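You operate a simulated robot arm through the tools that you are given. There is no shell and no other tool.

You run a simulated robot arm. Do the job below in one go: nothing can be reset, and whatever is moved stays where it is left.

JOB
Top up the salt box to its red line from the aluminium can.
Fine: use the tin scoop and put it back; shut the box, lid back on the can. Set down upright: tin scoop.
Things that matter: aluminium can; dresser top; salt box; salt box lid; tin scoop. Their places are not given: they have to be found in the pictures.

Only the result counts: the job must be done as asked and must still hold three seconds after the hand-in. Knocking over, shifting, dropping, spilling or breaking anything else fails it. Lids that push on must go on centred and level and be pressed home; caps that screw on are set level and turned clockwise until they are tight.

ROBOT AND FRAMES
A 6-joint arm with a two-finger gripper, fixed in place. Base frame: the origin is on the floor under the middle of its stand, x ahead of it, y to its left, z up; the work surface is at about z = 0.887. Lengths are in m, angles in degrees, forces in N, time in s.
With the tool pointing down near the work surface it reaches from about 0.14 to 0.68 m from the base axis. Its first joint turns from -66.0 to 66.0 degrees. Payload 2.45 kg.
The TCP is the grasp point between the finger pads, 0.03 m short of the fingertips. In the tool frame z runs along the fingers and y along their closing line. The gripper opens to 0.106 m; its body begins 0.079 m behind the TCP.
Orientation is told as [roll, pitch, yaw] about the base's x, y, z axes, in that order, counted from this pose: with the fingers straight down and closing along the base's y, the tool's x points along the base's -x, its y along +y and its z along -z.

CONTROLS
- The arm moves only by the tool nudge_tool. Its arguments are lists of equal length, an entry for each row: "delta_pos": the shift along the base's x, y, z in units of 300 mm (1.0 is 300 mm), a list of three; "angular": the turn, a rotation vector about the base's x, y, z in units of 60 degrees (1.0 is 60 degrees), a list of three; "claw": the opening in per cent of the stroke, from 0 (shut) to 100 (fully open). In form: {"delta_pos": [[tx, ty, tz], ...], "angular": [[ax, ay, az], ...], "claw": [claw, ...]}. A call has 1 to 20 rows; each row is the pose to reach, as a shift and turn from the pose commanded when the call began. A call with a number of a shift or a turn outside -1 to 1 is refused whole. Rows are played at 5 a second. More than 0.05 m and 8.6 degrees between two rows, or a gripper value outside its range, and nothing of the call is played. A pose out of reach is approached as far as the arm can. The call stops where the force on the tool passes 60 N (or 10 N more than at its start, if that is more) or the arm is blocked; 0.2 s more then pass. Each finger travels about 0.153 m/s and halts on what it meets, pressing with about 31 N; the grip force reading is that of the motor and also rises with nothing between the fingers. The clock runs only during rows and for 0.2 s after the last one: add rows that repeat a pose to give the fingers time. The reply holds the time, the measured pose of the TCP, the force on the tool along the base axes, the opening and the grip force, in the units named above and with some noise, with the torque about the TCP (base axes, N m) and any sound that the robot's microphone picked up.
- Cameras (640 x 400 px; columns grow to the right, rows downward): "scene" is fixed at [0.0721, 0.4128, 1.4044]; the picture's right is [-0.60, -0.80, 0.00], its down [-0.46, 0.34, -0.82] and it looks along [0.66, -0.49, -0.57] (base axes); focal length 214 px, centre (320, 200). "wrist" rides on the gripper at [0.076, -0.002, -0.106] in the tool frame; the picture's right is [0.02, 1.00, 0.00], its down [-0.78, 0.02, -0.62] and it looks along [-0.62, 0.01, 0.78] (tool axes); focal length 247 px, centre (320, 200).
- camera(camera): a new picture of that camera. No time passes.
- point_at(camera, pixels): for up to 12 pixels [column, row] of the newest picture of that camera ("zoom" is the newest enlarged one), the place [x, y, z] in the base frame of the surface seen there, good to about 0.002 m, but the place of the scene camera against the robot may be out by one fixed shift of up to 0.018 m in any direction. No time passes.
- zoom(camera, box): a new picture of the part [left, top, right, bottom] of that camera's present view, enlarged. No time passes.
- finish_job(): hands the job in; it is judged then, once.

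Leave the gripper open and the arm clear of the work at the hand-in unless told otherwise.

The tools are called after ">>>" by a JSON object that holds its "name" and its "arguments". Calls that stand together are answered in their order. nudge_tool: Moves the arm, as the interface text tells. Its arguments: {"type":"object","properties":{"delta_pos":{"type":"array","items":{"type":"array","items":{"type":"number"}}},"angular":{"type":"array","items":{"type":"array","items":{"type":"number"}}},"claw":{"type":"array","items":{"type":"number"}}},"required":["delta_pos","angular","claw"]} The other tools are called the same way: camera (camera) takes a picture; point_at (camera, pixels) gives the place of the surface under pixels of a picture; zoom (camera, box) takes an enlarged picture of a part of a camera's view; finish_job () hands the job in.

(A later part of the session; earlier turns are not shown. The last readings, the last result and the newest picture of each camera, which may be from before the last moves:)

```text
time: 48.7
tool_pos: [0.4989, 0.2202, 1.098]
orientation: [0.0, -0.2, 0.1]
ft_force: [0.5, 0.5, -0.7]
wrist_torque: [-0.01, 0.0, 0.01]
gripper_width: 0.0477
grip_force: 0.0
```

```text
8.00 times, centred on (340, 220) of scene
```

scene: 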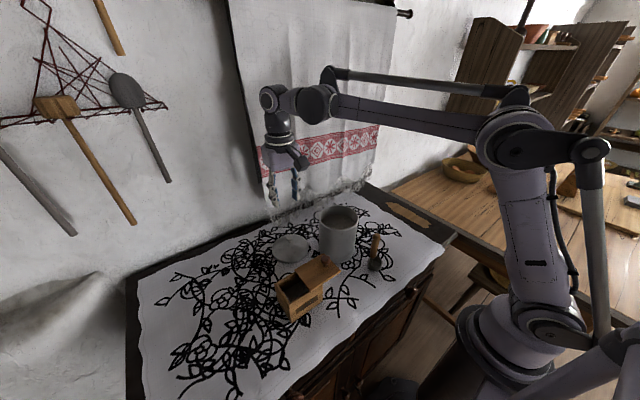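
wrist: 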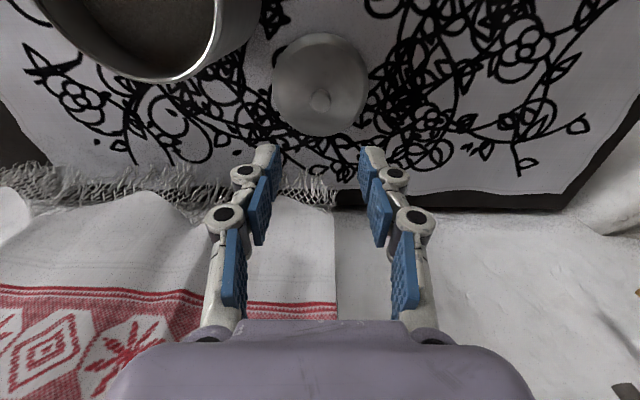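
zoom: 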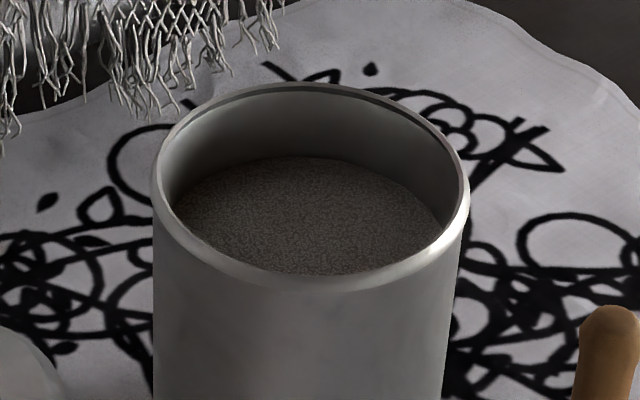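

The lid sits flat on the cloth. I'll measure the can's rim and its salt level.

>>> {"name": "point_at", "arguments": {"camera": "scene", "pixels": [[339, 229], [339, 215], [330, 220], [348, 220], [321, 217], [358, 217], [339, 206], [339, 225]]}}

>>> {"name": "point_at", "arguments": {"camera": "wrist", "pixels": [[321, 100], [320, 42], [368, 80], [320, 130], [160, 77], [215, 55], [130, 30], [150, 40]]}}

```text
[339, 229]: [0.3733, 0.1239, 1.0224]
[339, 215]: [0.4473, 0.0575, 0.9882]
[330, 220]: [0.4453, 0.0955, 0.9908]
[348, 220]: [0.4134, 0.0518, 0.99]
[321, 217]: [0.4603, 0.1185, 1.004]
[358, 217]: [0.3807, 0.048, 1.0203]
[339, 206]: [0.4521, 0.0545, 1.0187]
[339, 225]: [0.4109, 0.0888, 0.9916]
```

```text
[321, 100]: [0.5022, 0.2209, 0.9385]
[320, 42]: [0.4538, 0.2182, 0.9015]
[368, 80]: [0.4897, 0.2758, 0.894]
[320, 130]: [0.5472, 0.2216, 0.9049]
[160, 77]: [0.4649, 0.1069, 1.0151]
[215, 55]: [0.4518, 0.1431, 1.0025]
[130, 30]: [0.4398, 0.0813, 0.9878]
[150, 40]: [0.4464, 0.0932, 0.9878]
```

The can's salt surface is at z ≈ 0.988 and its rim at about 1.020. Now the scoop. I plan to grip its handle with the tool leaning about 45°, so the gripper never has to point upward when pouring. First I'll go to a clear staging pose and turn to yaw −60.

>>> {"name": "nudge_tool", "arguments": {"delta_pos": [[-0.05, 0, 0.1], [-0.15, -0.02, 0.2], [-0.27, -0.05, 0.2], [-0.39, -0.08, 0.2], [-0.51, -0.12, 0.2], [-0.63, -0.15, 0.2], [-0.74, -0.18, 0.2], [-0.83, -0.2, 0.2], [-0.83, -0.2, 0.2]], "angular": [[0, 0, -0.125], [0, 0, -0.25], [0, 0, -0.375], [0, 0, -0.5], [0, 0, -0.625], [0, 0, -0.75], [0, 0, -0.875], [0, 0, -1.0], [0, 0, -1.0]], "claw": [47, 47, 47, 47, 47, 47, 47, 47, 47]}}

>>> {"name": "camera", "arguments": {"camera": "scene"}}

```text
time: 50.7
tool_pos: [0.2515, 0.1614, 1.1591]
orientation: [0.0, -0.1, -60.0]
ft_force: [-0.1, -0.3, -0.5]
wrist_torque: [-0.01, -0.01, 0.02]
gripper_width: 0.0499
grip_force: 0.0
```

```text
taken
```

scene: 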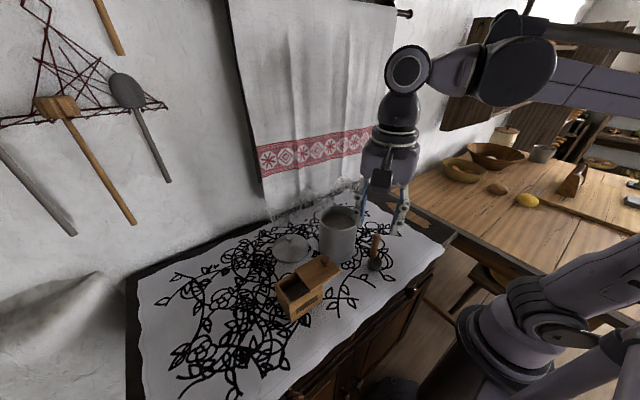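

The pose is good. Now I'll lean the tool 45° so the gripper body leans to (−x, +y) and the fingers point towards the handle, while moving nearer.

>>> {"name": "nudge_tool", "arguments": {"delta_pos": [[0.006, -0.012, -0.02], [0.012, -0.024, -0.05], [0.018, -0.036, -0.08], [0.024, -0.048, -0.11], [0.03, -0.06, -0.14], [0.035, -0.07, -0.163], [0.035, -0.07, -0.163]], "angular": [[-0.108, -0.0625, 0], [-0.2165, -0.125, 0], [-0.325, -0.1875, 0], [-0.433, -0.25, 0], [-0.541, -0.3125, 0], [-0.6495, -0.375, 0], [-0.6495, -0.375, 0]], "claw": [47, 47, 47, 47, 47, 47, 47]}}

>>> {"name": "camera", "arguments": {"camera": "scene"}}

>>> {"name": "camera", "arguments": {"camera": "wrist"}}

```text
time: 52.3
tool_pos: [0.2607, 0.1391, 1.1102]
orientation: [0.0, -45.3, -60.0]
ft_force: [-0.6, 0.6, 0.0]
wrist_torque: [0.0, -0.02, -0.01]
gripper_width: 0.05
grip_force: 0.3
```

```text
taken
```

scene: 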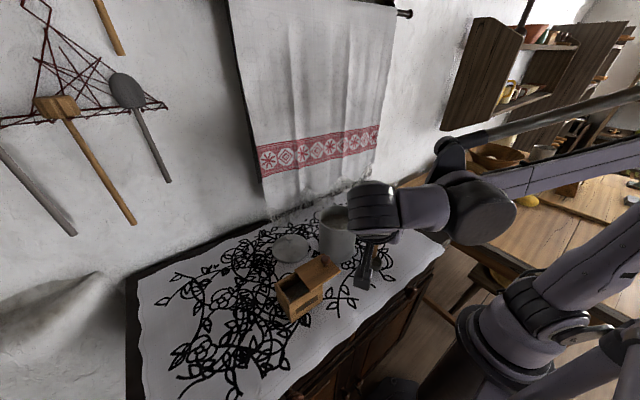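

```text
taken
```

wrist: 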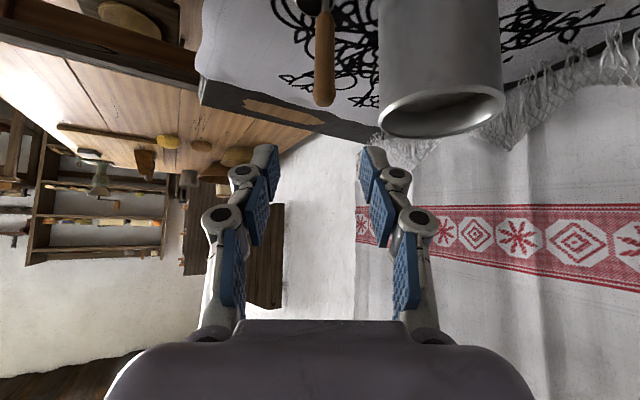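

The lean is right, and the handle sits at column 323, in line with the fingers. I'll re-measure the handle from here.

>>> {"name": "zoom", "arguments": {"camera": "wrist", "box": [270, 0, 390, 120]}}

>>> {"name": "point_at", "arguments": {"camera": "wrist", "pixels": [[324, 100], [324, 80], [325, 60], [325, 40], [326, 20], [315, 60], [333, 60], [316, 90], [332, 90]]}}

```text
3.33 times, centred on (330, 60) of wrist
```

zoom: 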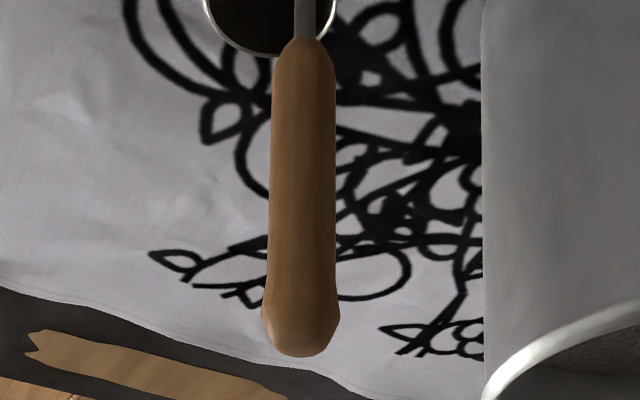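

```text
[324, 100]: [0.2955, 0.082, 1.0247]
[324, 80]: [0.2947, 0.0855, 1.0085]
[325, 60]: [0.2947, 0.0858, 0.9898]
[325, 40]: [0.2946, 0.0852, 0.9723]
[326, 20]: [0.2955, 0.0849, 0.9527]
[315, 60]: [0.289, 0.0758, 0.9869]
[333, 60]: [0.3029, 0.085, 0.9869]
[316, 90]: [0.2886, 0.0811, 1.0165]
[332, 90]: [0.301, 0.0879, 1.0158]
```

The handle centre is at (0.2985, 0.078). I'll slide in along the finger direction to grip at z ≈ 1.003, leaving the gripper open for a check first.

>>> {"name": "nudge_tool", "arguments": {"delta_pos": [[0.015, -0.02, -0.064], [0.03, -0.04, -0.128], [0.0433, -0.061, -0.192], [0.06, -0.0915, -0.23], [0.08, -0.126, -0.27], [0.1, -0.16, -0.31], [0.115, -0.185, -0.335], [0.126, -0.2037, -0.357], [0.126, -0.2037, -0.357]], "angular": [[0, 0, 0], [0, 0, 0], [0, 0, 0], [0, 0, 0], [0, 0, 0], [0, 0, 0], [0, 0, 0], [0, 0, 0], [0, 0, 0]], "claw": [47, 47, 47, 47, 47, 47, 47, 47, 47]}}

>>> {"name": "camera", "arguments": {"camera": "wrist"}}

>>> {"name": "camera", "arguments": {"camera": "scene"}}

```text
time: 54.3
tool_pos: [0.3006, 0.0785, 1.0025]
orientation: [-0.2, -45.2, -59.9]
ft_force: [-0.5, 0.1, 0.6]
wrist_torque: [0.0, -0.02, 0.01]
gripper_width: 0.0498
grip_force: 0.2
```

```text
taken
```

wrist: 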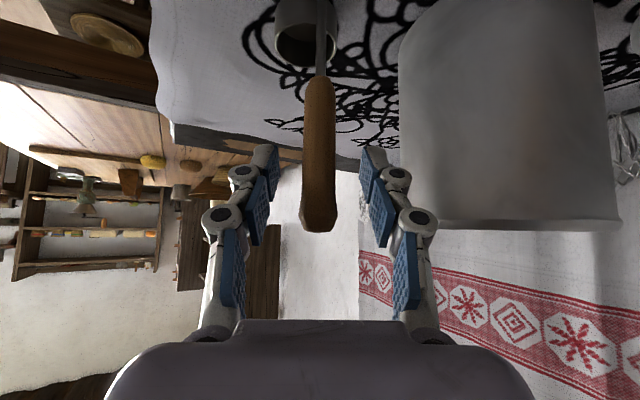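

```text
taken
```

scene: 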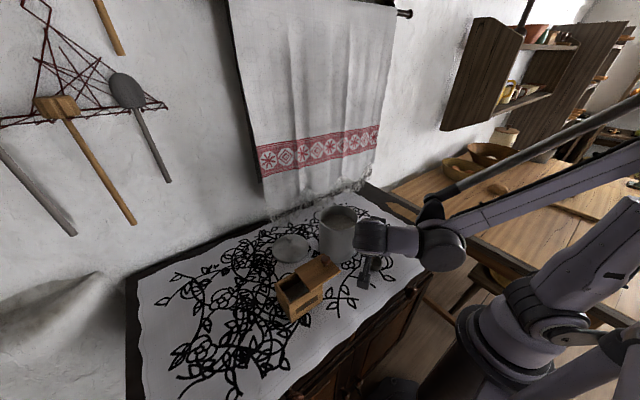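

The handle is centred between the pads, so I'll close on it.

>>> {"name": "nudge_tool", "arguments": {"delta_pos": [[0, 0, 0], [0, 0, 0], [0, 0, 0], [0, 0, 0], [0, 0, 0]], "angular": [[0, 0, 0], [0, 0, 0], [0, 0, 0], [0, 0, 0], [0, 0, 0]], "claw": [35, 20, 5, 5, 5]}}

>>> {"name": "camera", "arguments": {"camera": "wrist"}}

```text
time: 55.5
tool_pos: [0.2997, 0.0786, 1.0016]
orientation: [0.1, -45.1, -59.9]
ft_force: [-0.2, -0.5, -0.2]
wrist_torque: [0.01, 0.0, 0.04]
gripper_width: 0.0154
grip_force: 31.3
```

```text
taken
```

wrist: 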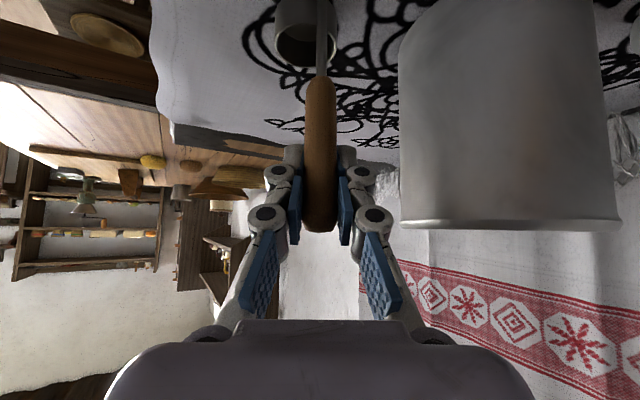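

Gripped (0.0154 wide) with hardly any side force. I'll lift straight up 15 cm.

>>> {"name": "nudge_tool", "arguments": {"delta_pos": [[0, 0, 0.02], [0, 0, 0.06], [0, 0, 0.14], [0, 0, 0.24], [0, 0, 0.36], [0, 0, 0.46], [0, 0, 0.5], [0, 0, 0.5]], "angular": [[0, 0, 0], [0, 0, 0], [0, 0, 0], [0, 0, 0], [0, 0, 0], [0, 0, 0], [0, 0, 0], [0, 0, 0]], "claw": [5, 5, 5, 5, 5, 5, 5, 5]}}

>>> {"name": "camera", "arguments": {"camera": "wrist"}}

>>> {"name": "camera", "arguments": {"camera": "scene"}}

```text
time: 57.3
tool_pos: [0.3006, 0.0779, 1.1535]
orientation: [0.0, -45.2, -59.8]
ft_force: [0.0, 0.5, -1.6]
wrist_torque: [0.03, 0.01, 0.02]
gripper_width: 0.0155
grip_force: 30.7
```

```text
taken
```

wrist: 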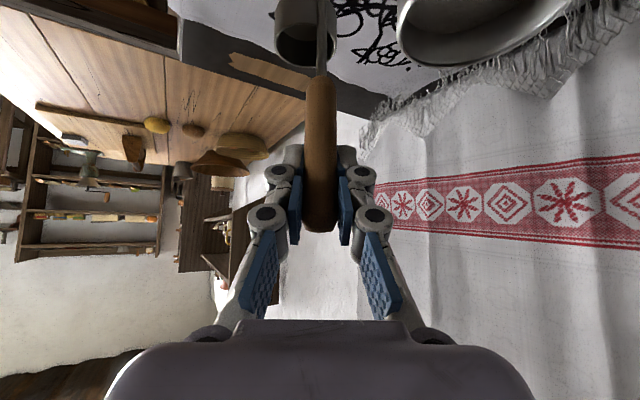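

```text
taken
```

scene: 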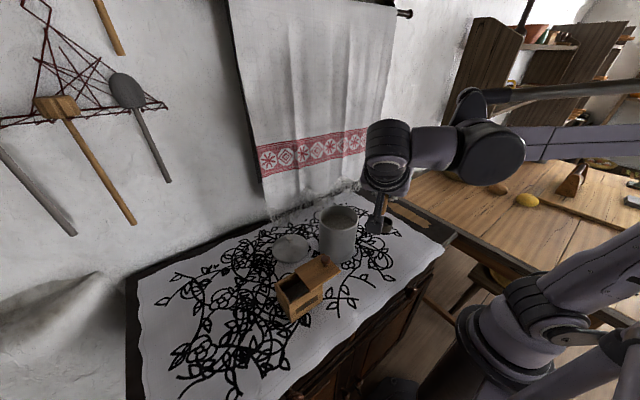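

The scoop is in hand and hanging upright. Its rim is 94 mm below the TCP and its bottom 115 mm below. I'll move it over the can, with the cup centre over the can centre (0.409, 0.1055), cup bottom at about 1.05.

>>> {"name": "nudge_tool", "arguments": {"delta_pos": [[0.03, 0.01, 0.033], [0.12, 0.054, 0.033], [0.24, 0.108, 0.033], [0.32, 0.145, 0.033], [0.361, 0.162, 0.033], [0.361, 0.162, 0.033]], "angular": [[0, 0, 0], [0, 0, 0], [0, 0, 0], [0, 0, 0], [0, 0, 0], [0, 0, 0]], "claw": [5, 5, 5, 5, 5, 5]}}

>>> {"name": "camera", "arguments": {"camera": "scene"}}

>>> {"name": "zoom", "arguments": {"camera": "scene", "box": [290, 150, 410, 270]}}

>>> {"name": "camera", "arguments": {"camera": "wrist"}}

```text
time: 58.7
tool_pos: [0.4093, 0.1261, 1.1628]
orientation: [-0.2, -45.1, -59.8]
ft_force: [-0.7, 0.2, -0.5]
wrist_torque: [0.02, -0.03, 0.02]
gripper_width: 0.0156
grip_force: 31.5
```

```text
taken
```

scene: 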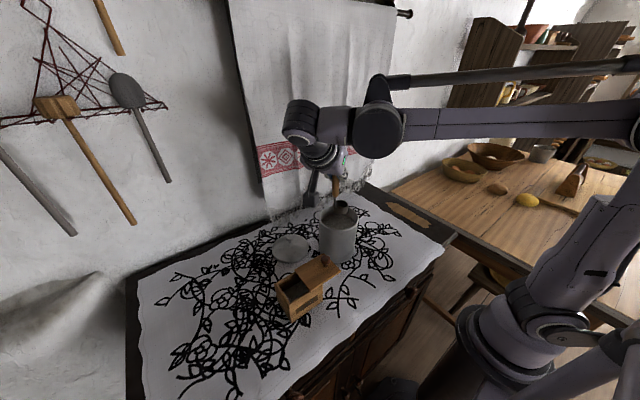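

```text
3.33 times, centred on (350, 210) of scene
```

zoom: 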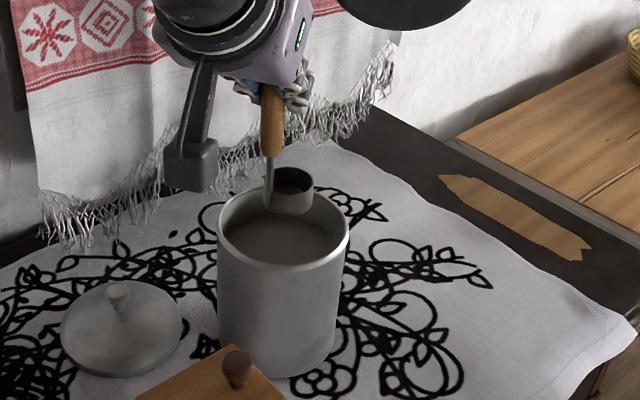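

```text
taken
```

wrist: 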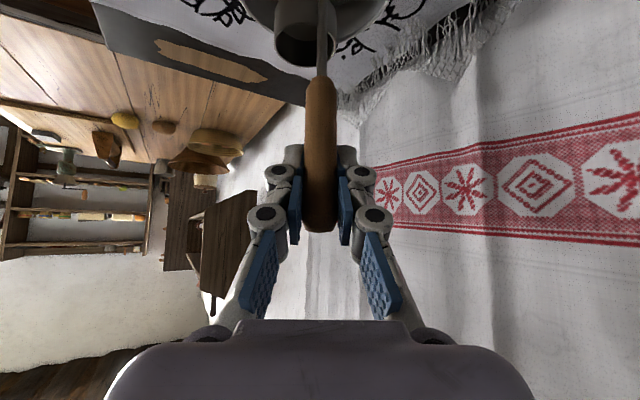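

The cup hangs over the can. I'll check its centring relative to the rim with the scene camera, where any fixed shift cancels out.

>>> {"name": "point_at", "arguments": {"camera": "zoom", "pixels": [[290, 175], [315, 190], [268, 190], [300, 214]]}}

>>> {"name": "zoom", "arguments": {"camera": "scene", "box": [312, 180, 372, 240]}}

>>> {"name": "point_at", "arguments": {"camera": "zoom", "pixels": [[158, 190], [485, 215], [300, 330], [320, 130], [250, 160], [330, 70], [395, 100], [350, 150], [260, 100], [270, 270], [400, 280], [300, 120]]}}

```text
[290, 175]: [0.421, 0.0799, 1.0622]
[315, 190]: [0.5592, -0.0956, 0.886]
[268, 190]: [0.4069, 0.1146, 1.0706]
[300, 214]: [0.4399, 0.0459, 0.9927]
```

```text
6.67 times, centred on (342, 210) of scene
```

zoom: 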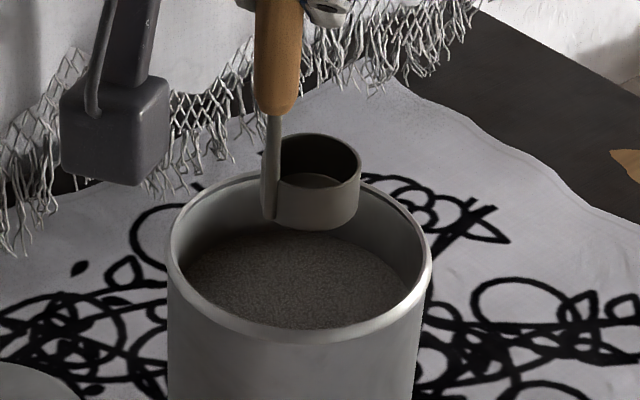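

```text
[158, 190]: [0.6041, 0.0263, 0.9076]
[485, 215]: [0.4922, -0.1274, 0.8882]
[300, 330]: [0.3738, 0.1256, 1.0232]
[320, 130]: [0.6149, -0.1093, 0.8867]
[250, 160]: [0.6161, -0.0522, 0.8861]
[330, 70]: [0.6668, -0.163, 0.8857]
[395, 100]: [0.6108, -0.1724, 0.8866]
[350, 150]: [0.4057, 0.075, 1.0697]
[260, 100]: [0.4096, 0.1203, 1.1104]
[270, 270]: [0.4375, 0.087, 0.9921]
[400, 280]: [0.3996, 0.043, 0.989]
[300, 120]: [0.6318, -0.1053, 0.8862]
```

The scene camera's fixed shift is about (+0.004, −0.016, +0.002), and the cup is centred over the can. I'll lower until the cup just begins to enter the salt and read the force.

>>> {"name": "nudge_tool", "arguments": {"delta_pos": [[0, 0, -0.06], [0, 0, -0.12], [0, 0, -0.17], [0, 0, -0.2], [0, 0, -0.22], [0, 0, -0.235], [0, 0, -0.235]], "angular": [[0, 0, 0], [0, 0, 0], [0, 0, 0], [0, 0, 0], [0, 0, 0], [0, 0, 0], [0, 0, 0]], "claw": [5, 5, 5, 5, 5, 5, 5]}}

>>> {"name": "zoom", "arguments": {"camera": "scene", "box": [312, 180, 372, 240]}}

```text
time: 60.3
tool_pos: [0.4084, 0.1262, 1.0916]
orientation: [0.0, -45.2, -59.9]
ft_force: [-0.7, 0.4, -0.9]
wrist_torque: [-0.01, 0.0, -0.01]
gripper_width: 0.0153
grip_force: 31.3
```

```text
6.67 times, centred on (342, 210) of scene
```

zoom: 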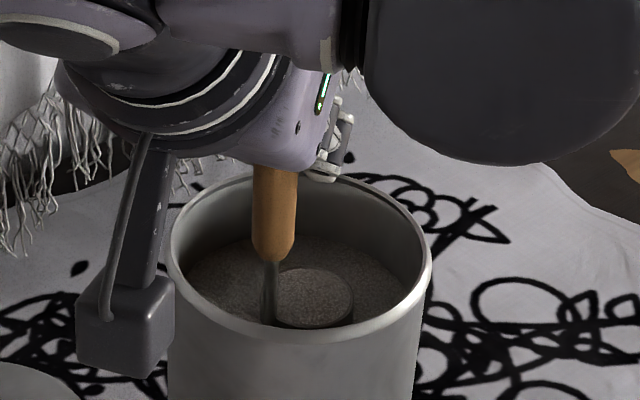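

The cup already appears to show salt inside it. I'll look closer.

>>> {"name": "zoom", "arguments": {"camera": "scene", "box": [328, 206, 358, 236]}}

>>> {"name": "point_at", "arguments": {"camera": "zoom", "pixels": [[300, 290], [250, 260], [350, 250], [450, 250], [100, 200], [500, 150], [300, 345], [420, 300]]}}

```text
13.33 times, centred on (343, 221) of scene
```

zoom: 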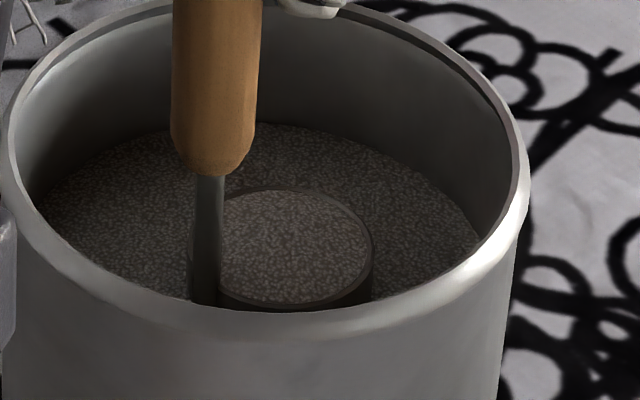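

```text
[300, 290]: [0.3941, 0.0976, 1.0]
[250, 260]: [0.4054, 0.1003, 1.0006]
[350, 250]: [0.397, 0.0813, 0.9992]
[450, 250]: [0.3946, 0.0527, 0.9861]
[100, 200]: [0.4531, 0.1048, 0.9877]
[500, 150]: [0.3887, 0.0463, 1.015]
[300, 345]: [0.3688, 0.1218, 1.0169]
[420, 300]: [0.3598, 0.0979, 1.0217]
```

The cup is level full: its salt surface is at the cup rim and no fall is seen elsewhere. I'll lift it straight out gently.

>>> {"name": "nudge_tool", "arguments": {"delta_pos": [[0, 0, 0.01], [0, 0, 0.03], [0, 0, 0.065], [0, 0, 0.11], [0, 0, 0.16], [0, 0, 0.205], [0, 0, 0.235], [0, 0, 0.25], [0, 0, 0.25]], "angular": [[0, 0, 0], [0, 0, 0], [0, 0, 0], [0, 0, 0], [0, 0, 0], [0, 0, 0], [0, 0, 0], [0, 0, 0], [0, 0, 0]], "claw": [5, 5, 5, 5, 5, 5, 5, 5, 5]}}

>>> {"name": "zoom", "arguments": {"camera": "scene", "box": [312, 180, 372, 240]}}

>>> {"name": "point_at", "arguments": {"camera": "zoom", "pixels": [[310, 185], [330, 190], [280, 270], [380, 270], [320, 300]]}}

```text
time: 62.3
tool_pos: [0.4086, 0.1258, 1.167]
orientation: [-0.1, -45.3, -59.9]
ft_force: [0.8, -0.6, -1.4]
wrist_torque: [0.02, -0.04, -0.03]
gripper_width: 0.0157
grip_force: 31.0
```

```text
6.67 times, centred on (342, 210) of scene
```

zoom: 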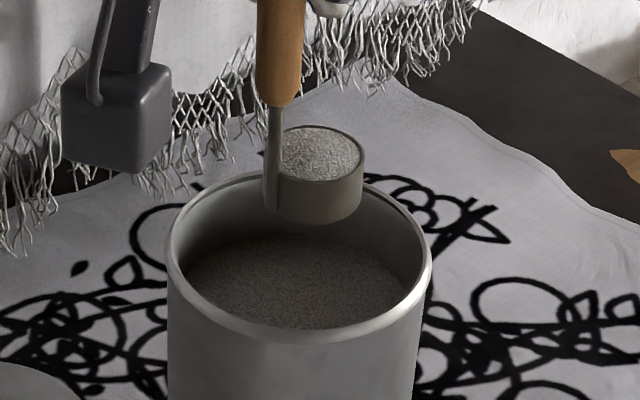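

```text
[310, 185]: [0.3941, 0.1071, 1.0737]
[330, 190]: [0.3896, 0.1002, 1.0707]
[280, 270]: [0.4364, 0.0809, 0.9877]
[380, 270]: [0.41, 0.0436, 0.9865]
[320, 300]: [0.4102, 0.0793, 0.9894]
```

The cup comes out full with a slight heap. I'll carry it smoothly to the box, turning yaw by −40°, keeping it upright and high.

>>> {"name": "nudge_tool", "arguments": {"delta_pos": [[-0.004, 0.016, 0.01], [-0.014, 0.06, 0.01], [-0.03, 0.125, 0.01], [-0.051, 0.21, 0.01], [-0.075, 0.31, 0.01], [-0.1, 0.41, 0.01], [-0.124, 0.51, 0.01], [-0.145, 0.595, 0.01], [-0.161, 0.66, 0.01], [-0.171, 0.7, 0.01], [-0.1753, 0.715, 0.01], [-0.1753, 0.715, 0.01]], "angular": [[0, 0, -0.015], [0, 0, -0.056], [0, 0, -0.117], [0, 0, -0.196], [0, 0, -0.289], [0, 0, -0.383], [0, 0, -0.476], [0, 0, -0.555], [0, 0, -0.616], [0, 0, -0.653], [0, 0, -0.667], [0, 0, -0.667]], "claw": [5, 5, 5, 5, 5, 5, 5, 5, 5, 5, 5, 5]}}

>>> {"name": "camera", "arguments": {"camera": "scene"}}

>>> {"name": "zoom", "arguments": {"camera": "scene", "box": [240, 210, 360, 330]}}

>>> {"name": "camera", "arguments": {"camera": "wrist"}}

```text
time: 64.9
tool_pos: [0.4065, 0.2948, 1.174]
orientation: [5.7, -35.8, -99.3]
ft_force: [0.1, 0.6, -0.8]
wrist_torque: [-0.01, -0.01, 0.0]
gripper_width: 0.0157
grip_force: 31.1
out of reach, approached as far as the arm can: row 6, 7, 8, 9, 10, 11, 12
```

```text
taken
```

scene: 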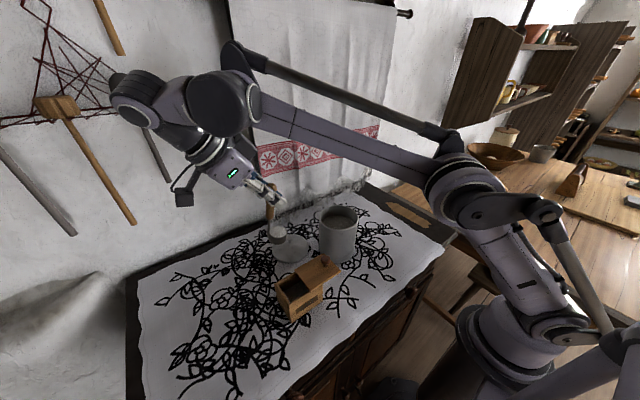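

```text
3.33 times, centred on (300, 270) of scene
```

zoom: 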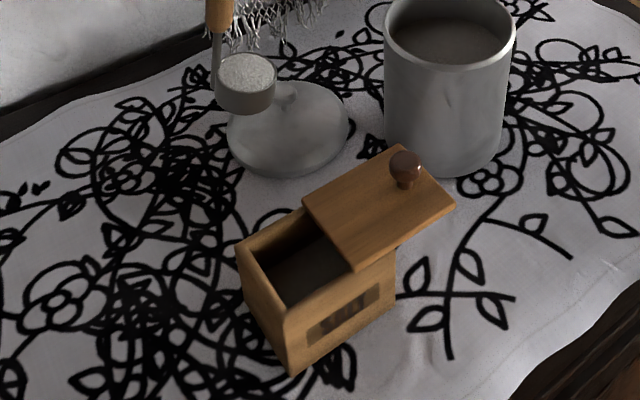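

```text
taken
```

wrist: 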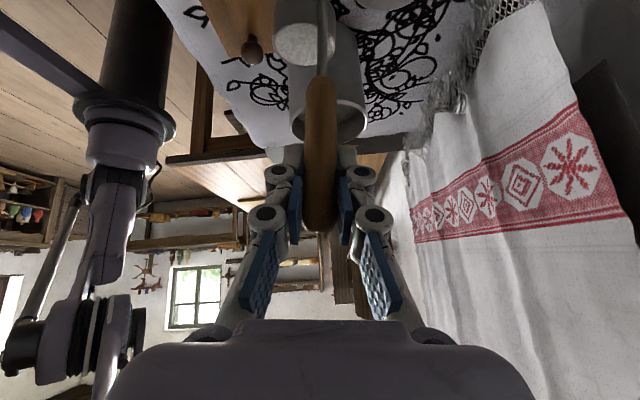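

That lean is out of reach at the box, so the arm stopped short. The cup is only tilted about 9° and still looks full. I'll check the cup closely and send a null row to see whether the commanded pose was clipped.

>>> {"name": "nudge_tool", "arguments": {"delta_pos": [[0, 0, 0]], "angular": [[0, 0, 0]], "claw": [5]}}

>>> {"name": "zoom", "arguments": {"camera": "scene", "box": [250, 205, 300, 255]}}

```text
time: 65.3
tool_pos: [0.4072, 0.2938, 1.1742]
orientation: [5.7, -35.8, -99.3]
ft_force: [-0.3, -0.4, -0.6]
wrist_torque: [-0.01, 0.02, 0.01]
gripper_width: 0.0155
grip_force: 30.6
```

```text
8.00 times, centred on (275, 230) of scene
```

zoom: 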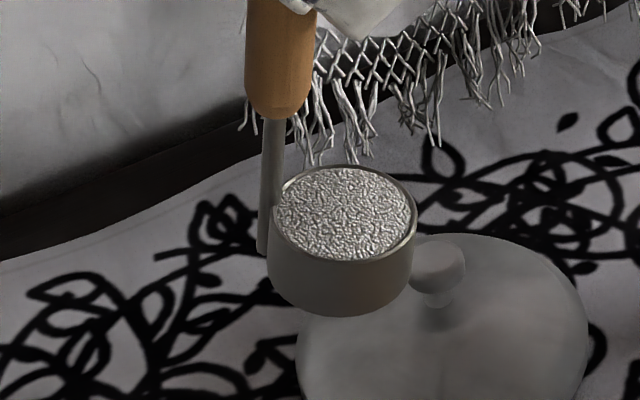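

The commanded pose was clipped to the reached one, and the cup is still full. I'll swing back to yaw −60 with the scoop fully upright, slightly nearer the can, where the arm has reach.

>>> {"name": "nudge_tool", "arguments": {"delta_pos": [[-0.005, -0.02, 0], [-0.013, -0.05, 0], [-0.023, -0.09, 0], [-0.035, -0.13, 0], [-0.048, -0.17, 0], [-0.06, -0.21, 0], [-0.068, -0.235, 0], [-0.073, -0.247, 0], [-0.073, -0.247, 0]], "angular": [[-0.0133, 0.0036, 0.0473], [-0.0333, 0.0089, 0.1183], [-0.0583, 0.0156, 0.207], [-0.0833, 0.0223, 0.2958], [-0.1082, 0.0289, 0.3845], [-0.1332, 0.0356, 0.4732], [-0.1515, 0.0405, 0.5383], [-0.1665, 0.0445, 0.5915], [-0.1665, 0.0445, 0.5915]], "claw": [5, 5, 5, 5, 5, 5, 5, 5, 5]}}

>>> {"name": "camera", "arguments": {"camera": "scene"}}

>>> {"name": "zoom", "arguments": {"camera": "scene", "box": [270, 170, 370, 270]}}

```text
time: 67.3
tool_pos: [0.3855, 0.2185, 1.1714]
orientation: [0.0, -45.0, -59.9]
ft_force: [0.3, -1.0, -1.4]
wrist_torque: [-0.01, 0.01, 0.02]
gripper_width: 0.0155
grip_force: 30.7
```

```text
taken
```

scene: 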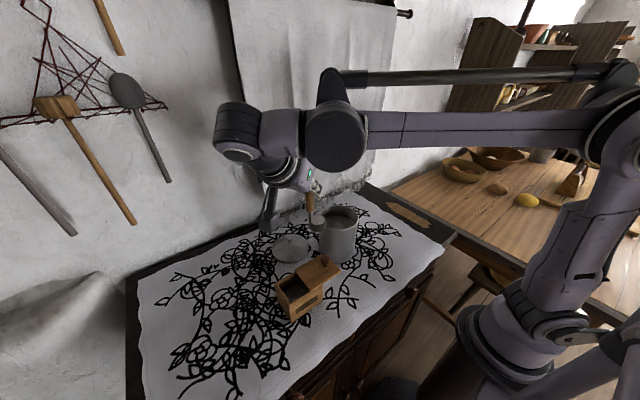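

```text
4.00 times, centred on (320, 220) of scene
```

zoom: 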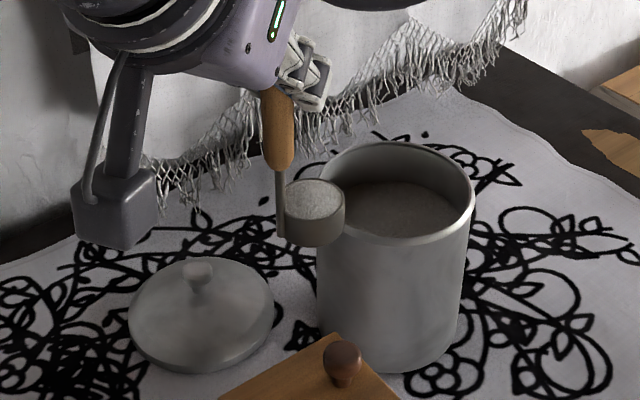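

The scoop is upright again and full. I'll edge towards the box at this yaw in small stages, watching for reach limits.

>>> {"name": "nudge_tool", "arguments": {"delta_pos": [[-0.012, 0.026, 0], [-0.035, 0.076, 0], [-0.06, 0.13, 0], [-0.083, 0.18, 0], [-0.093, 0.203, 0], [-0.093, 0.203, 0]], "angular": [[0, 0, 0], [0, 0, 0], [0, 0, 0], [0, 0, 0], [0, 0, 0], [0, 0, 0]], "claw": [5, 5, 5, 5, 5, 5]}}

```text
time: 68.7
tool_pos: [0.359, 0.2805, 1.1715]
orientation: [0.0, -45.0, -60.0]
ft_force: [1.1, -0.1, -1.4]
wrist_torque: [-0.02, 0.02, 0.03]
gripper_width: 0.0153
grip_force: 31.0
```

Halfway with no reach problem, so I'll continue with smaller steps.

>>> {"name": "nudge_tool", "arguments": {"delta_pos": [[-0.01, 0.022, 0], [-0.028, 0.06, 0], [-0.046, 0.1, 0], [-0.05, 0.108, 0], [-0.05, 0.108, 0]], "angular": [[0, 0, 0], [0, 0, 0], [0, 0, 0], [0, 0, 0], [0, 0, 0]], "claw": [5, 5, 5, 5, 5]}}

```text
time: 69.9
tool_pos: [0.3429, 0.3128, 1.1721]
orientation: [0.0, -45.1, -60.1]
ft_force: [0.1, 0.2, -1.6]
wrist_torque: [0.02, 0.0, 0.01]
gripper_width: 0.0153
grip_force: 30.9
```

>>> {"name": "nudge_tool", "arguments": {"delta_pos": [[-0.01, 0.02, 0], [-0.025, 0.05, 0], [-0.04, 0.083, 0], [-0.045, 0.093, 0], [-0.045, 0.093, 0]], "angular": [[0, 0, 0], [0, 0, 0], [0, 0, 0], [0, 0, 0], [0, 0, 0]], "claw": [5, 5, 5, 5, 5]}}

>>> {"name": "camera", "arguments": {"camera": "scene"}}

>>> {"name": "zoom", "arguments": {"camera": "scene", "box": [240, 200, 360, 320]}}

```text
time: 71.1
tool_pos: [0.3292, 0.3409, 1.1719]
orientation: [0.0, -45.0, -59.9]
ft_force: [-1.4, -0.3, -0.9]
wrist_torque: [0.01, -0.02, 0.02]
gripper_width: 0.0157
grip_force: 30.9
```

```text
taken
```

scene: 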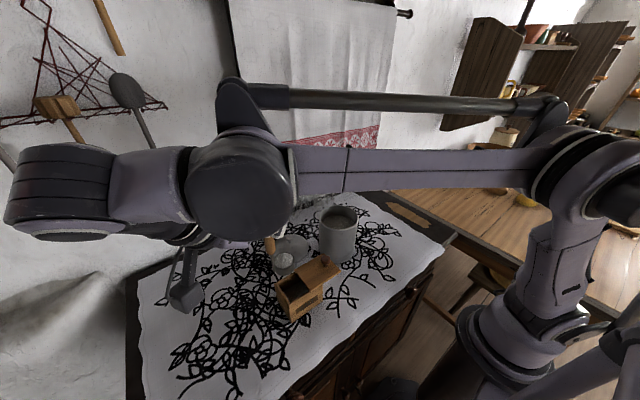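

```text
3.33 times, centred on (300, 260) of scene
```

zoom: 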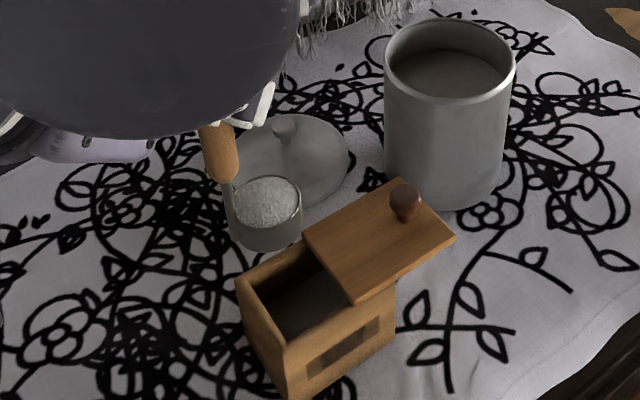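

Reached over the box, upright and full. Before tilting I'll verify the cup's position relative to the box opening through the scene camera.

>>> {"name": "point_at", "arguments": {"camera": "zoom", "pixels": [[268, 200], [238, 205], [300, 200], [270, 228], [268, 180], [290, 345], [240, 280], [350, 300], [305, 240], [310, 310], [395, 265]]}}

>>> {"name": "camera", "arguments": {"camera": "wrist"}}

```text
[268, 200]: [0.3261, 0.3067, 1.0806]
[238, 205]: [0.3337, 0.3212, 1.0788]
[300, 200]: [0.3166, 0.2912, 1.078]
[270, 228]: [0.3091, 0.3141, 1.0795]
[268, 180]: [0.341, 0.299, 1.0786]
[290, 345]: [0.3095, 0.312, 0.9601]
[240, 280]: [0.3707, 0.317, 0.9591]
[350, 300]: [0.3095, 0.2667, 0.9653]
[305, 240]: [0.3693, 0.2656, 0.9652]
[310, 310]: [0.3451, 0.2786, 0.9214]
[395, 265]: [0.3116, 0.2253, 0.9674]
```

```text
taken
```

wrist: 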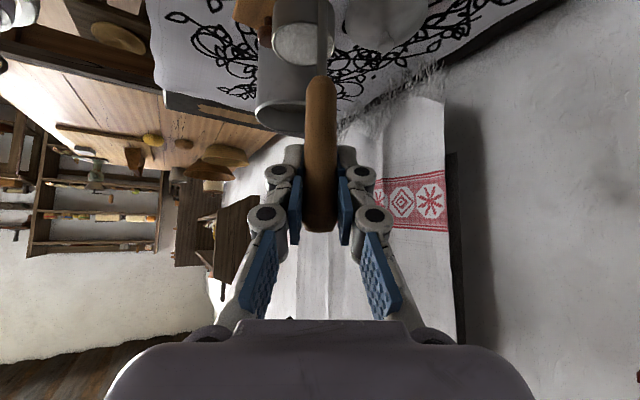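

The cup lip, on its (+x, −y) side, is above the middle of the opening. I'll lower by 33 mm so the lip is at about z 1.045, nudging 4 mm in x and 3 mm in y.

>>> {"name": "nudge_tool", "arguments": {"delta_pos": [[0.003, 0.002, -0.02], [0.007, 0.005, -0.05], [0.01, 0.008, -0.08], [0.0133, 0.01, -0.1], [0.0133, 0.01, -0.11], [0.0133, 0.01, -0.11]], "angular": [[0, 0, 0], [0, 0, 0], [0, 0, 0], [0, 0, 0], [0, 0, 0], [0, 0, 0]], "claw": [5, 5, 5, 5, 5, 5]}}

>>> {"name": "zoom", "arguments": {"camera": "scene", "box": [265, 240, 335, 310]}}

>>> {"name": "point_at", "arguments": {"camera": "zoom", "pixels": [[200, 130], [250, 100], [160, 160], [240, 170], [300, 220], [100, 240], [215, 320], [330, 280]]}}

```text
time: 72.5
tool_pos: [0.3319, 0.3451, 1.1383]
orientation: [-0.1, -45.0, -60.0]
ft_force: [-0.1, 0.1, -1.3]
wrist_torque: [0.04, -0.02, 0.01]
gripper_width: 0.0153
grip_force: 31.3
```

```text
5.71 times, centred on (300, 275) of scene
```

zoom: 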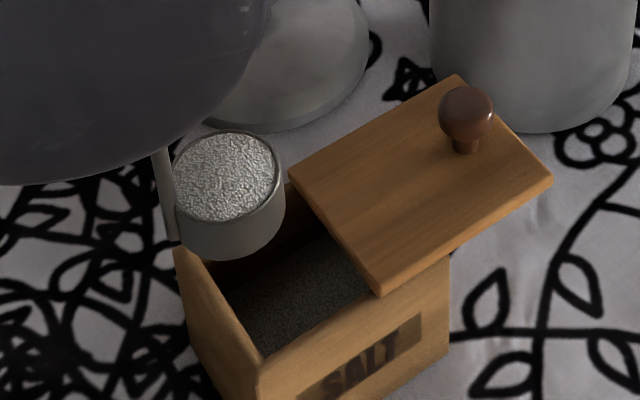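

```text
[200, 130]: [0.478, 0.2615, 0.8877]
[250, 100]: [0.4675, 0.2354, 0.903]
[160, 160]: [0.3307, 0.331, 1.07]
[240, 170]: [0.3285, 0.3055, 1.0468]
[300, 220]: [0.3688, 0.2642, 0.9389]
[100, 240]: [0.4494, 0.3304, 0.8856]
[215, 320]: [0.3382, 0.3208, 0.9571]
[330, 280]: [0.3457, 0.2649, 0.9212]
```

The positioning looks right. Now I'll tilt the cup about its pouring lip, first 0→30° in slow steps, and look.

>>> {"name": "nudge_tool", "arguments": {"delta_pos": [[0.0104, -0.018, 0.0074], [0.021, -0.0363, 0.0135], [0.0318, -0.0551, 0.0178], [0.0427, -0.0739, 0.0214], [0.0537, -0.093, 0.0229], [0.0647, -0.112, 0.0236], [0.0756, -0.131, 0.0222], [0.0866, -0.1501, 0.02], [0.0866, -0.1501, 0.02]], "angular": [[0.0541, 0.03125, 0], [0.10825, 0.0625, 0], [0.1624, 0.09375, 0], [0.2165, 0.125, 0], [0.2706, 0.15625, 0], [0.32475, 0.1875, 0], [0.3789, 0.21875, 0], [0.433, 0.25, 0], [0.433, 0.25, 0]], "claw": [5, 5, 5, 5, 5, 5, 5, 5, 5]}}

>>> {"name": "zoom", "arguments": {"camera": "scene", "box": [265, 240, 335, 310]}}

>>> {"name": "camera", "arguments": {"camera": "wrist"}}

```text
time: 74.5
tool_pos: [0.3604, 0.2992, 1.1456]
orientation: [0.0, -14.9, -59.9]
ft_force: [-0.4, 0.3, -0.5]
wrist_torque: [-0.04, 0.0, -0.03]
gripper_width: 0.0156
grip_force: 30.7
```

```text
5.71 times, centred on (300, 275) of scene
```

zoom: 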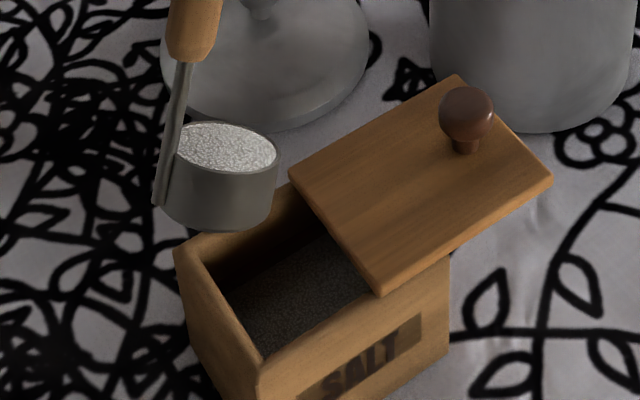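

```text
taken
```

wrist: 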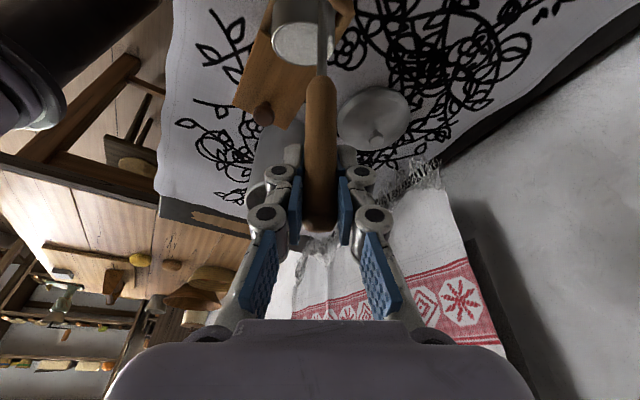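

No flow yet at 30°. I'll check the lip's position in the scene frame against the opening (scene-frame y 0.266–0.309, x 0.316–0.366).

>>> {"name": "zoom", "arguments": {"camera": "scene", "box": [275, 245, 315, 285]}}

>>> {"name": "point_at", "arguments": {"camera": "zoom", "pixels": [[280, 175], [320, 190], [290, 200], [240, 165], [330, 170], [300, 150], [335, 185]]}}

```text
10.00 times, centred on (295, 265) of scene
```

zoom: 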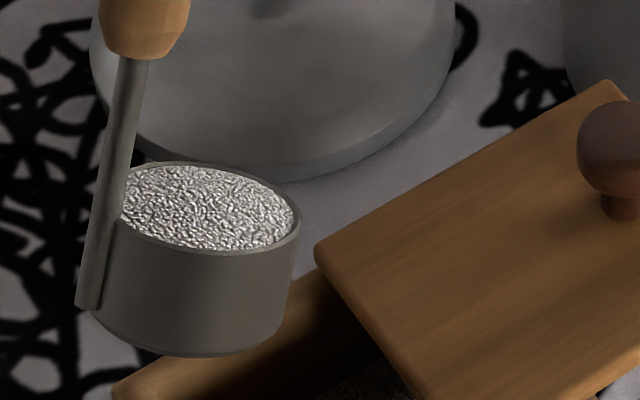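

```text
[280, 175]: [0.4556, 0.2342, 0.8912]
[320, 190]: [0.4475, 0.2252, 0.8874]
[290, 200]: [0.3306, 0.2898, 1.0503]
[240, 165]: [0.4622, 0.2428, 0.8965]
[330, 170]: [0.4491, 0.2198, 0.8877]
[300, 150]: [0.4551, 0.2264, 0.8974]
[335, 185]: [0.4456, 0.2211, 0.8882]
```

The lip is close to the middle of the opening. I'll continue tilting 30→60° slowly with a further 3 mm shift in x.

>>> {"name": "nudge_tool", "arguments": {"delta_pos": [[0.0209, -0.0188, -0.0039], [0.0316, -0.0373, -0.0093], [0.0421, -0.0555, -0.016], [0.0523, -0.0733, -0.0241], [0.0623, -0.0905, -0.0335], [0.0719, -0.1072, -0.0442], [0.0812, -0.1233, -0.0562], [0.09, -0.1387, -0.0693], [0.09, -0.1387, -0.0693], [0.09, -0.1387, -0.0693]], "angular": [[0.0541, 0.03125, 0], [0.10825, 0.0625, 0], [0.1624, 0.09375, 0], [0.2165, 0.125, 0], [0.2706, 0.15625, 0], [0.32475, 0.1875, 0], [0.3789, 0.21875, 0], [0.433, 0.25, 0], [0.433, 0.25, 0], [0.433, 0.25, 0]], "claw": [5, 5, 5, 5, 5, 5, 5, 5, 5, 5]}}

>>> {"name": "zoom", "arguments": {"camera": "scene", "box": [265, 230, 335, 310]}}

>>> {"name": "camera", "arguments": {"camera": "wrist"}}

```text
time: 76.7
tool_pos: [0.3864, 0.2564, 1.1233]
orientation: [0.1, 15.0, -60.0]
ft_force: [-0.6, 0.4, -0.3]
wrist_torque: [-0.05, -0.04, -0.02]
gripper_width: 0.0152
grip_force: 31.1
```

```text
5.00 times, centred on (300, 270) of scene
```

zoom: 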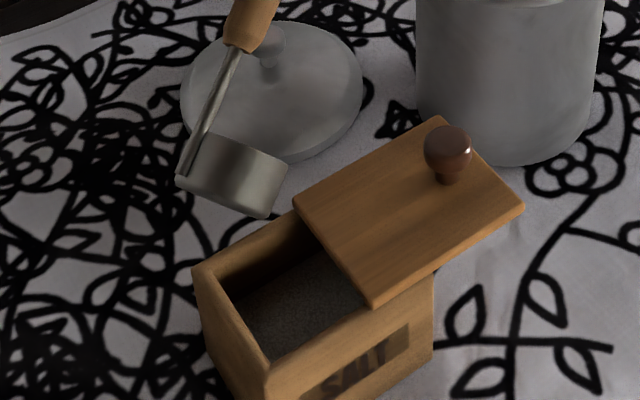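

```text
taken
```

wrist: 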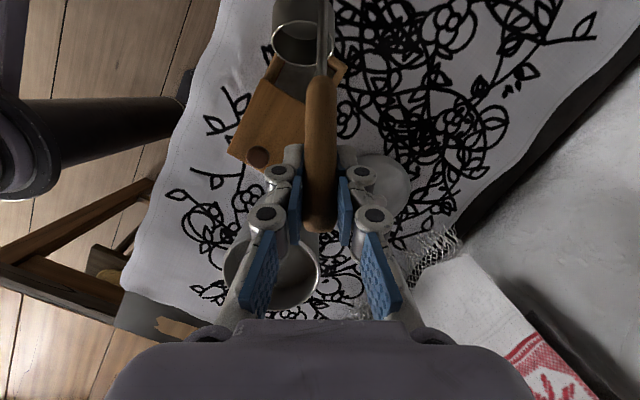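

The cup already appears to be emptying at 60°. I'll zoom into the cup from the wrist and into the box from the scene camera.

>>> {"name": "zoom", "arguments": {"camera": "wrist", "box": [255, 0, 355, 90]}}

>>> {"name": "zoom", "arguments": {"camera": "scene", "box": [275, 245, 325, 310]}}

>>> {"name": "point_at", "arguments": {"camera": "zoom", "pixels": [[320, 290], [290, 300], [340, 270], [260, 330]]}}

```text
4.44 times, centred on (305, 45) of wrist
```

zoom: 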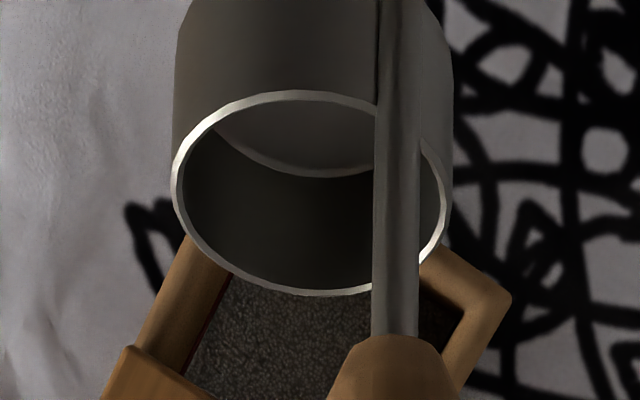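

```text
6.15 times, centred on (300, 278) of scene
```

zoom: 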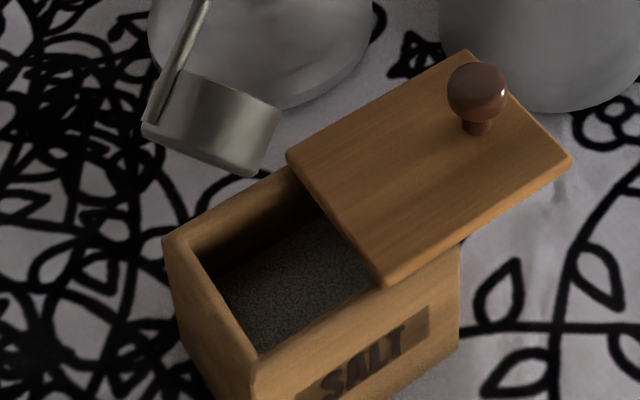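

```text
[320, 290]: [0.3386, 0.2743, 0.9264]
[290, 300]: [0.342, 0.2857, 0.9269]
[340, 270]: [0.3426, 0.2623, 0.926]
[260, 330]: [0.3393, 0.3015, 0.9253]
```

The cup is empty, and the box level rose about 5 mm (0.921→0.926 in the scene frame). I'll measure the level against the red line from the wrist view.

>>> {"name": "zoom", "arguments": {"camera": "wrist", "box": [290, 55, 350, 95]}}

>>> {"name": "point_at", "arguments": {"camera": "zoom", "pixels": [[150, 100], [200, 150], [100, 150], [60, 200], [560, 120], [520, 180], [100, 100], [40, 150]]}}

```text
10.00 times, centred on (320, 75) of wrist
```

zoom: 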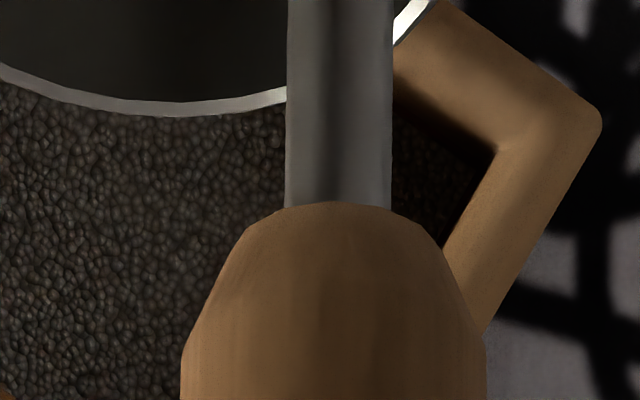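

```text
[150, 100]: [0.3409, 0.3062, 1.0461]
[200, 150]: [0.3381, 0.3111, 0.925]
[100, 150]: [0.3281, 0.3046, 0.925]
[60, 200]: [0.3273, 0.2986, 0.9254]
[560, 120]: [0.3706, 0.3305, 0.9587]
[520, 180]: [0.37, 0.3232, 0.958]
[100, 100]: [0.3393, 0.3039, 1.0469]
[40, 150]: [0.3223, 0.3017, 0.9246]
```

The level now reads 0.925, a rise of about 6 mm per scoop, so how much of a second scoop is needed depends on exactly where the red line is. I'll step aside with the scoop raised and look into the box from the −x side.

>>> {"name": "nudge_tool", "arguments": {"delta_pos": [[0, 0, 0.05], [-0.03, -0.01, 0.11], [-0.1, -0.03, 0.157], [-0.2, -0.06, 0.157], [-0.3, -0.08, 0.157], [-0.4, -0.1, 0.157], [-0.455, -0.12, 0.157], [-0.455, -0.12, 0.157]], "angular": [[0, 0, 0], [-0.03, -0.018, 0], [-0.07, -0.04, 0], [-0.11, -0.065, 0], [-0.16, -0.09, 0], [-0.2, -0.115, 0], [-0.2165, -0.125, 0], [-0.2165, -0.125, 0]], "claw": [5, 5, 5, 5, 5, 5, 5, 5]}}

>>> {"name": "camera", "arguments": {"camera": "wrist"}}

```text
time: 78.5
tool_pos: [0.2492, 0.2217, 1.1707]
orientation: [0.0, 0.1, -59.9]
ft_force: [-0.3, -0.2, -0.3]
wrist_torque: [-0.01, -0.04, -0.02]
gripper_width: 0.0152
grip_force: 30.7
```

```text
taken
```

wrist: 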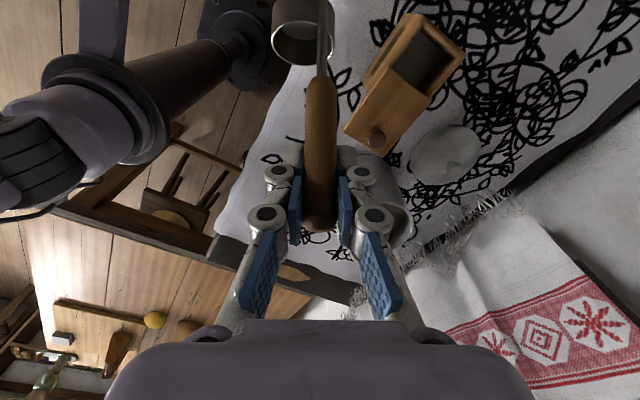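

>>> {"name": "zoom", "arguments": {"camera": "wrist", "box": [385, 15, 465, 95]}}

>>> {"name": "zoom", "arguments": {"camera": "wrist", "box": [410, 30, 460, 80]}}

>>> {"name": "zoom", "arguments": {"camera": "wrist", "box": [265, 0, 345, 70]}}

```text
5.00 times, centred on (425, 55) of wrist
```

zoom: 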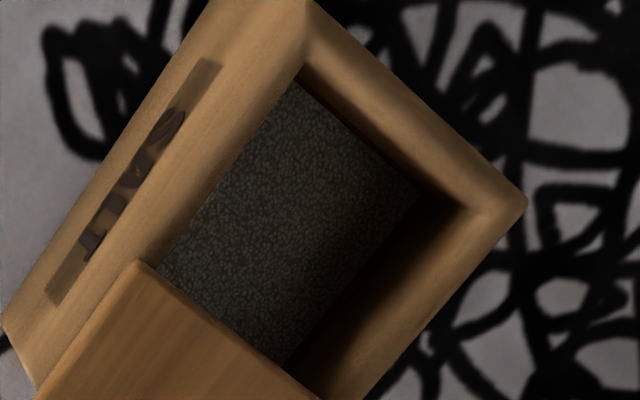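

```text
8.00 times, centred on (435, 55) of wrist
```

zoom: 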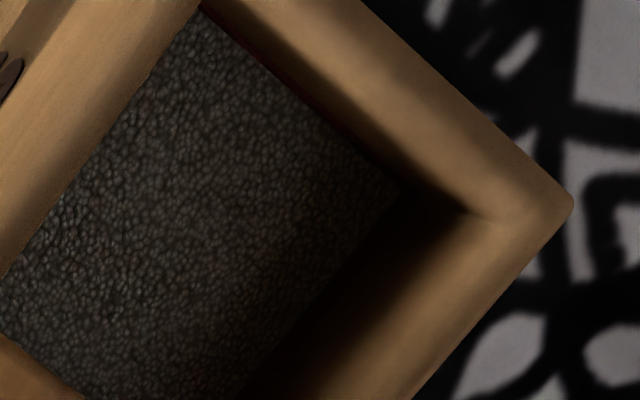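

```text
5.71 times, centred on (305, 35) of wrist
```

zoom: 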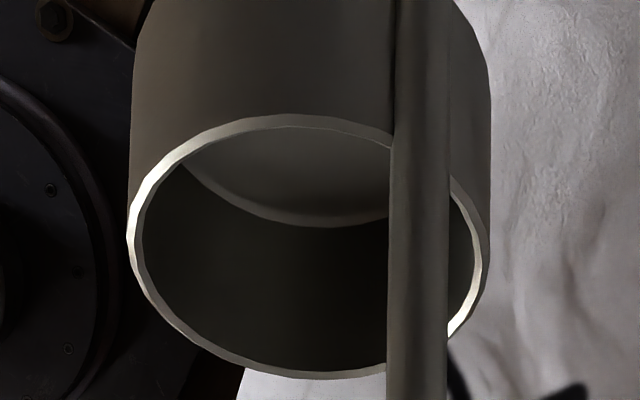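

The inner +x wall is too dark, with only a thin red sliver showing on the +y wall. I'll swing round to look at the +y wall from the −y side for a proper comparison.

>>> {"name": "nudge_tool", "arguments": {"delta_pos": [[0.05, -0.02, 0], [0.1, -0.04, 0], [0.15, -0.06, 0], [0.2, -0.08, 0], [0.25, -0.09, 0], [0.3, -0.1, 0], [0.34, -0.105, 0], [0.37, -0.107, 0], [0.37, -0.107, 0]], "angular": [[0, 0, 0.125], [0, 0, 0.25], [0, 0, 0.375], [0, 0, 0.5], [0, 0, 0.625], [0, 0, 0.75], [0, 0, 0.875], [0, 0, 1.0], [0, 0, 1.0]], "claw": [5, 5, 5, 5, 5, 5, 5, 5, 5]}}

>>> {"name": "nudge_tool", "arguments": {"delta_pos": [[0, 0, 0], [0, 0, 0], [0, 0, 0], [0, 0, 0], [0, 0, 0]], "angular": [[0, 0, 0.125], [0, 0, 0.25], [0, 0, 0.375], [0, 0, 0.5], [0, 0, 0.5]], "claw": [5, 5, 5, 5, 5]}}

>>> {"name": "camera", "arguments": {"camera": "wrist"}}

```text
time: 80.5
tool_pos: [0.3612, 0.1892, 1.1699]
orientation: [0.1, -0.1, 0.1]
ft_force: [-0.7, 0.1, -1.4]
wrist_torque: [0.02, -0.05, -0.02]
gripper_width: 0.0154
grip_force: 31.1
```

```text
time: 81.7
tool_pos: [0.3606, 0.1895, 1.1699]
orientation: [0.0, 0.0, 30.0]
ft_force: [0.5, 0.3, -1.6]
wrist_torque: [0.0, 0.0, -0.02]
gripper_width: 0.0154
grip_force: 31.3
```

```text
taken
```

wrist: 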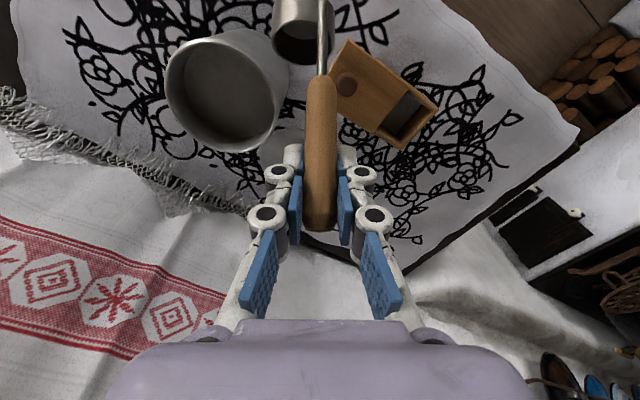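

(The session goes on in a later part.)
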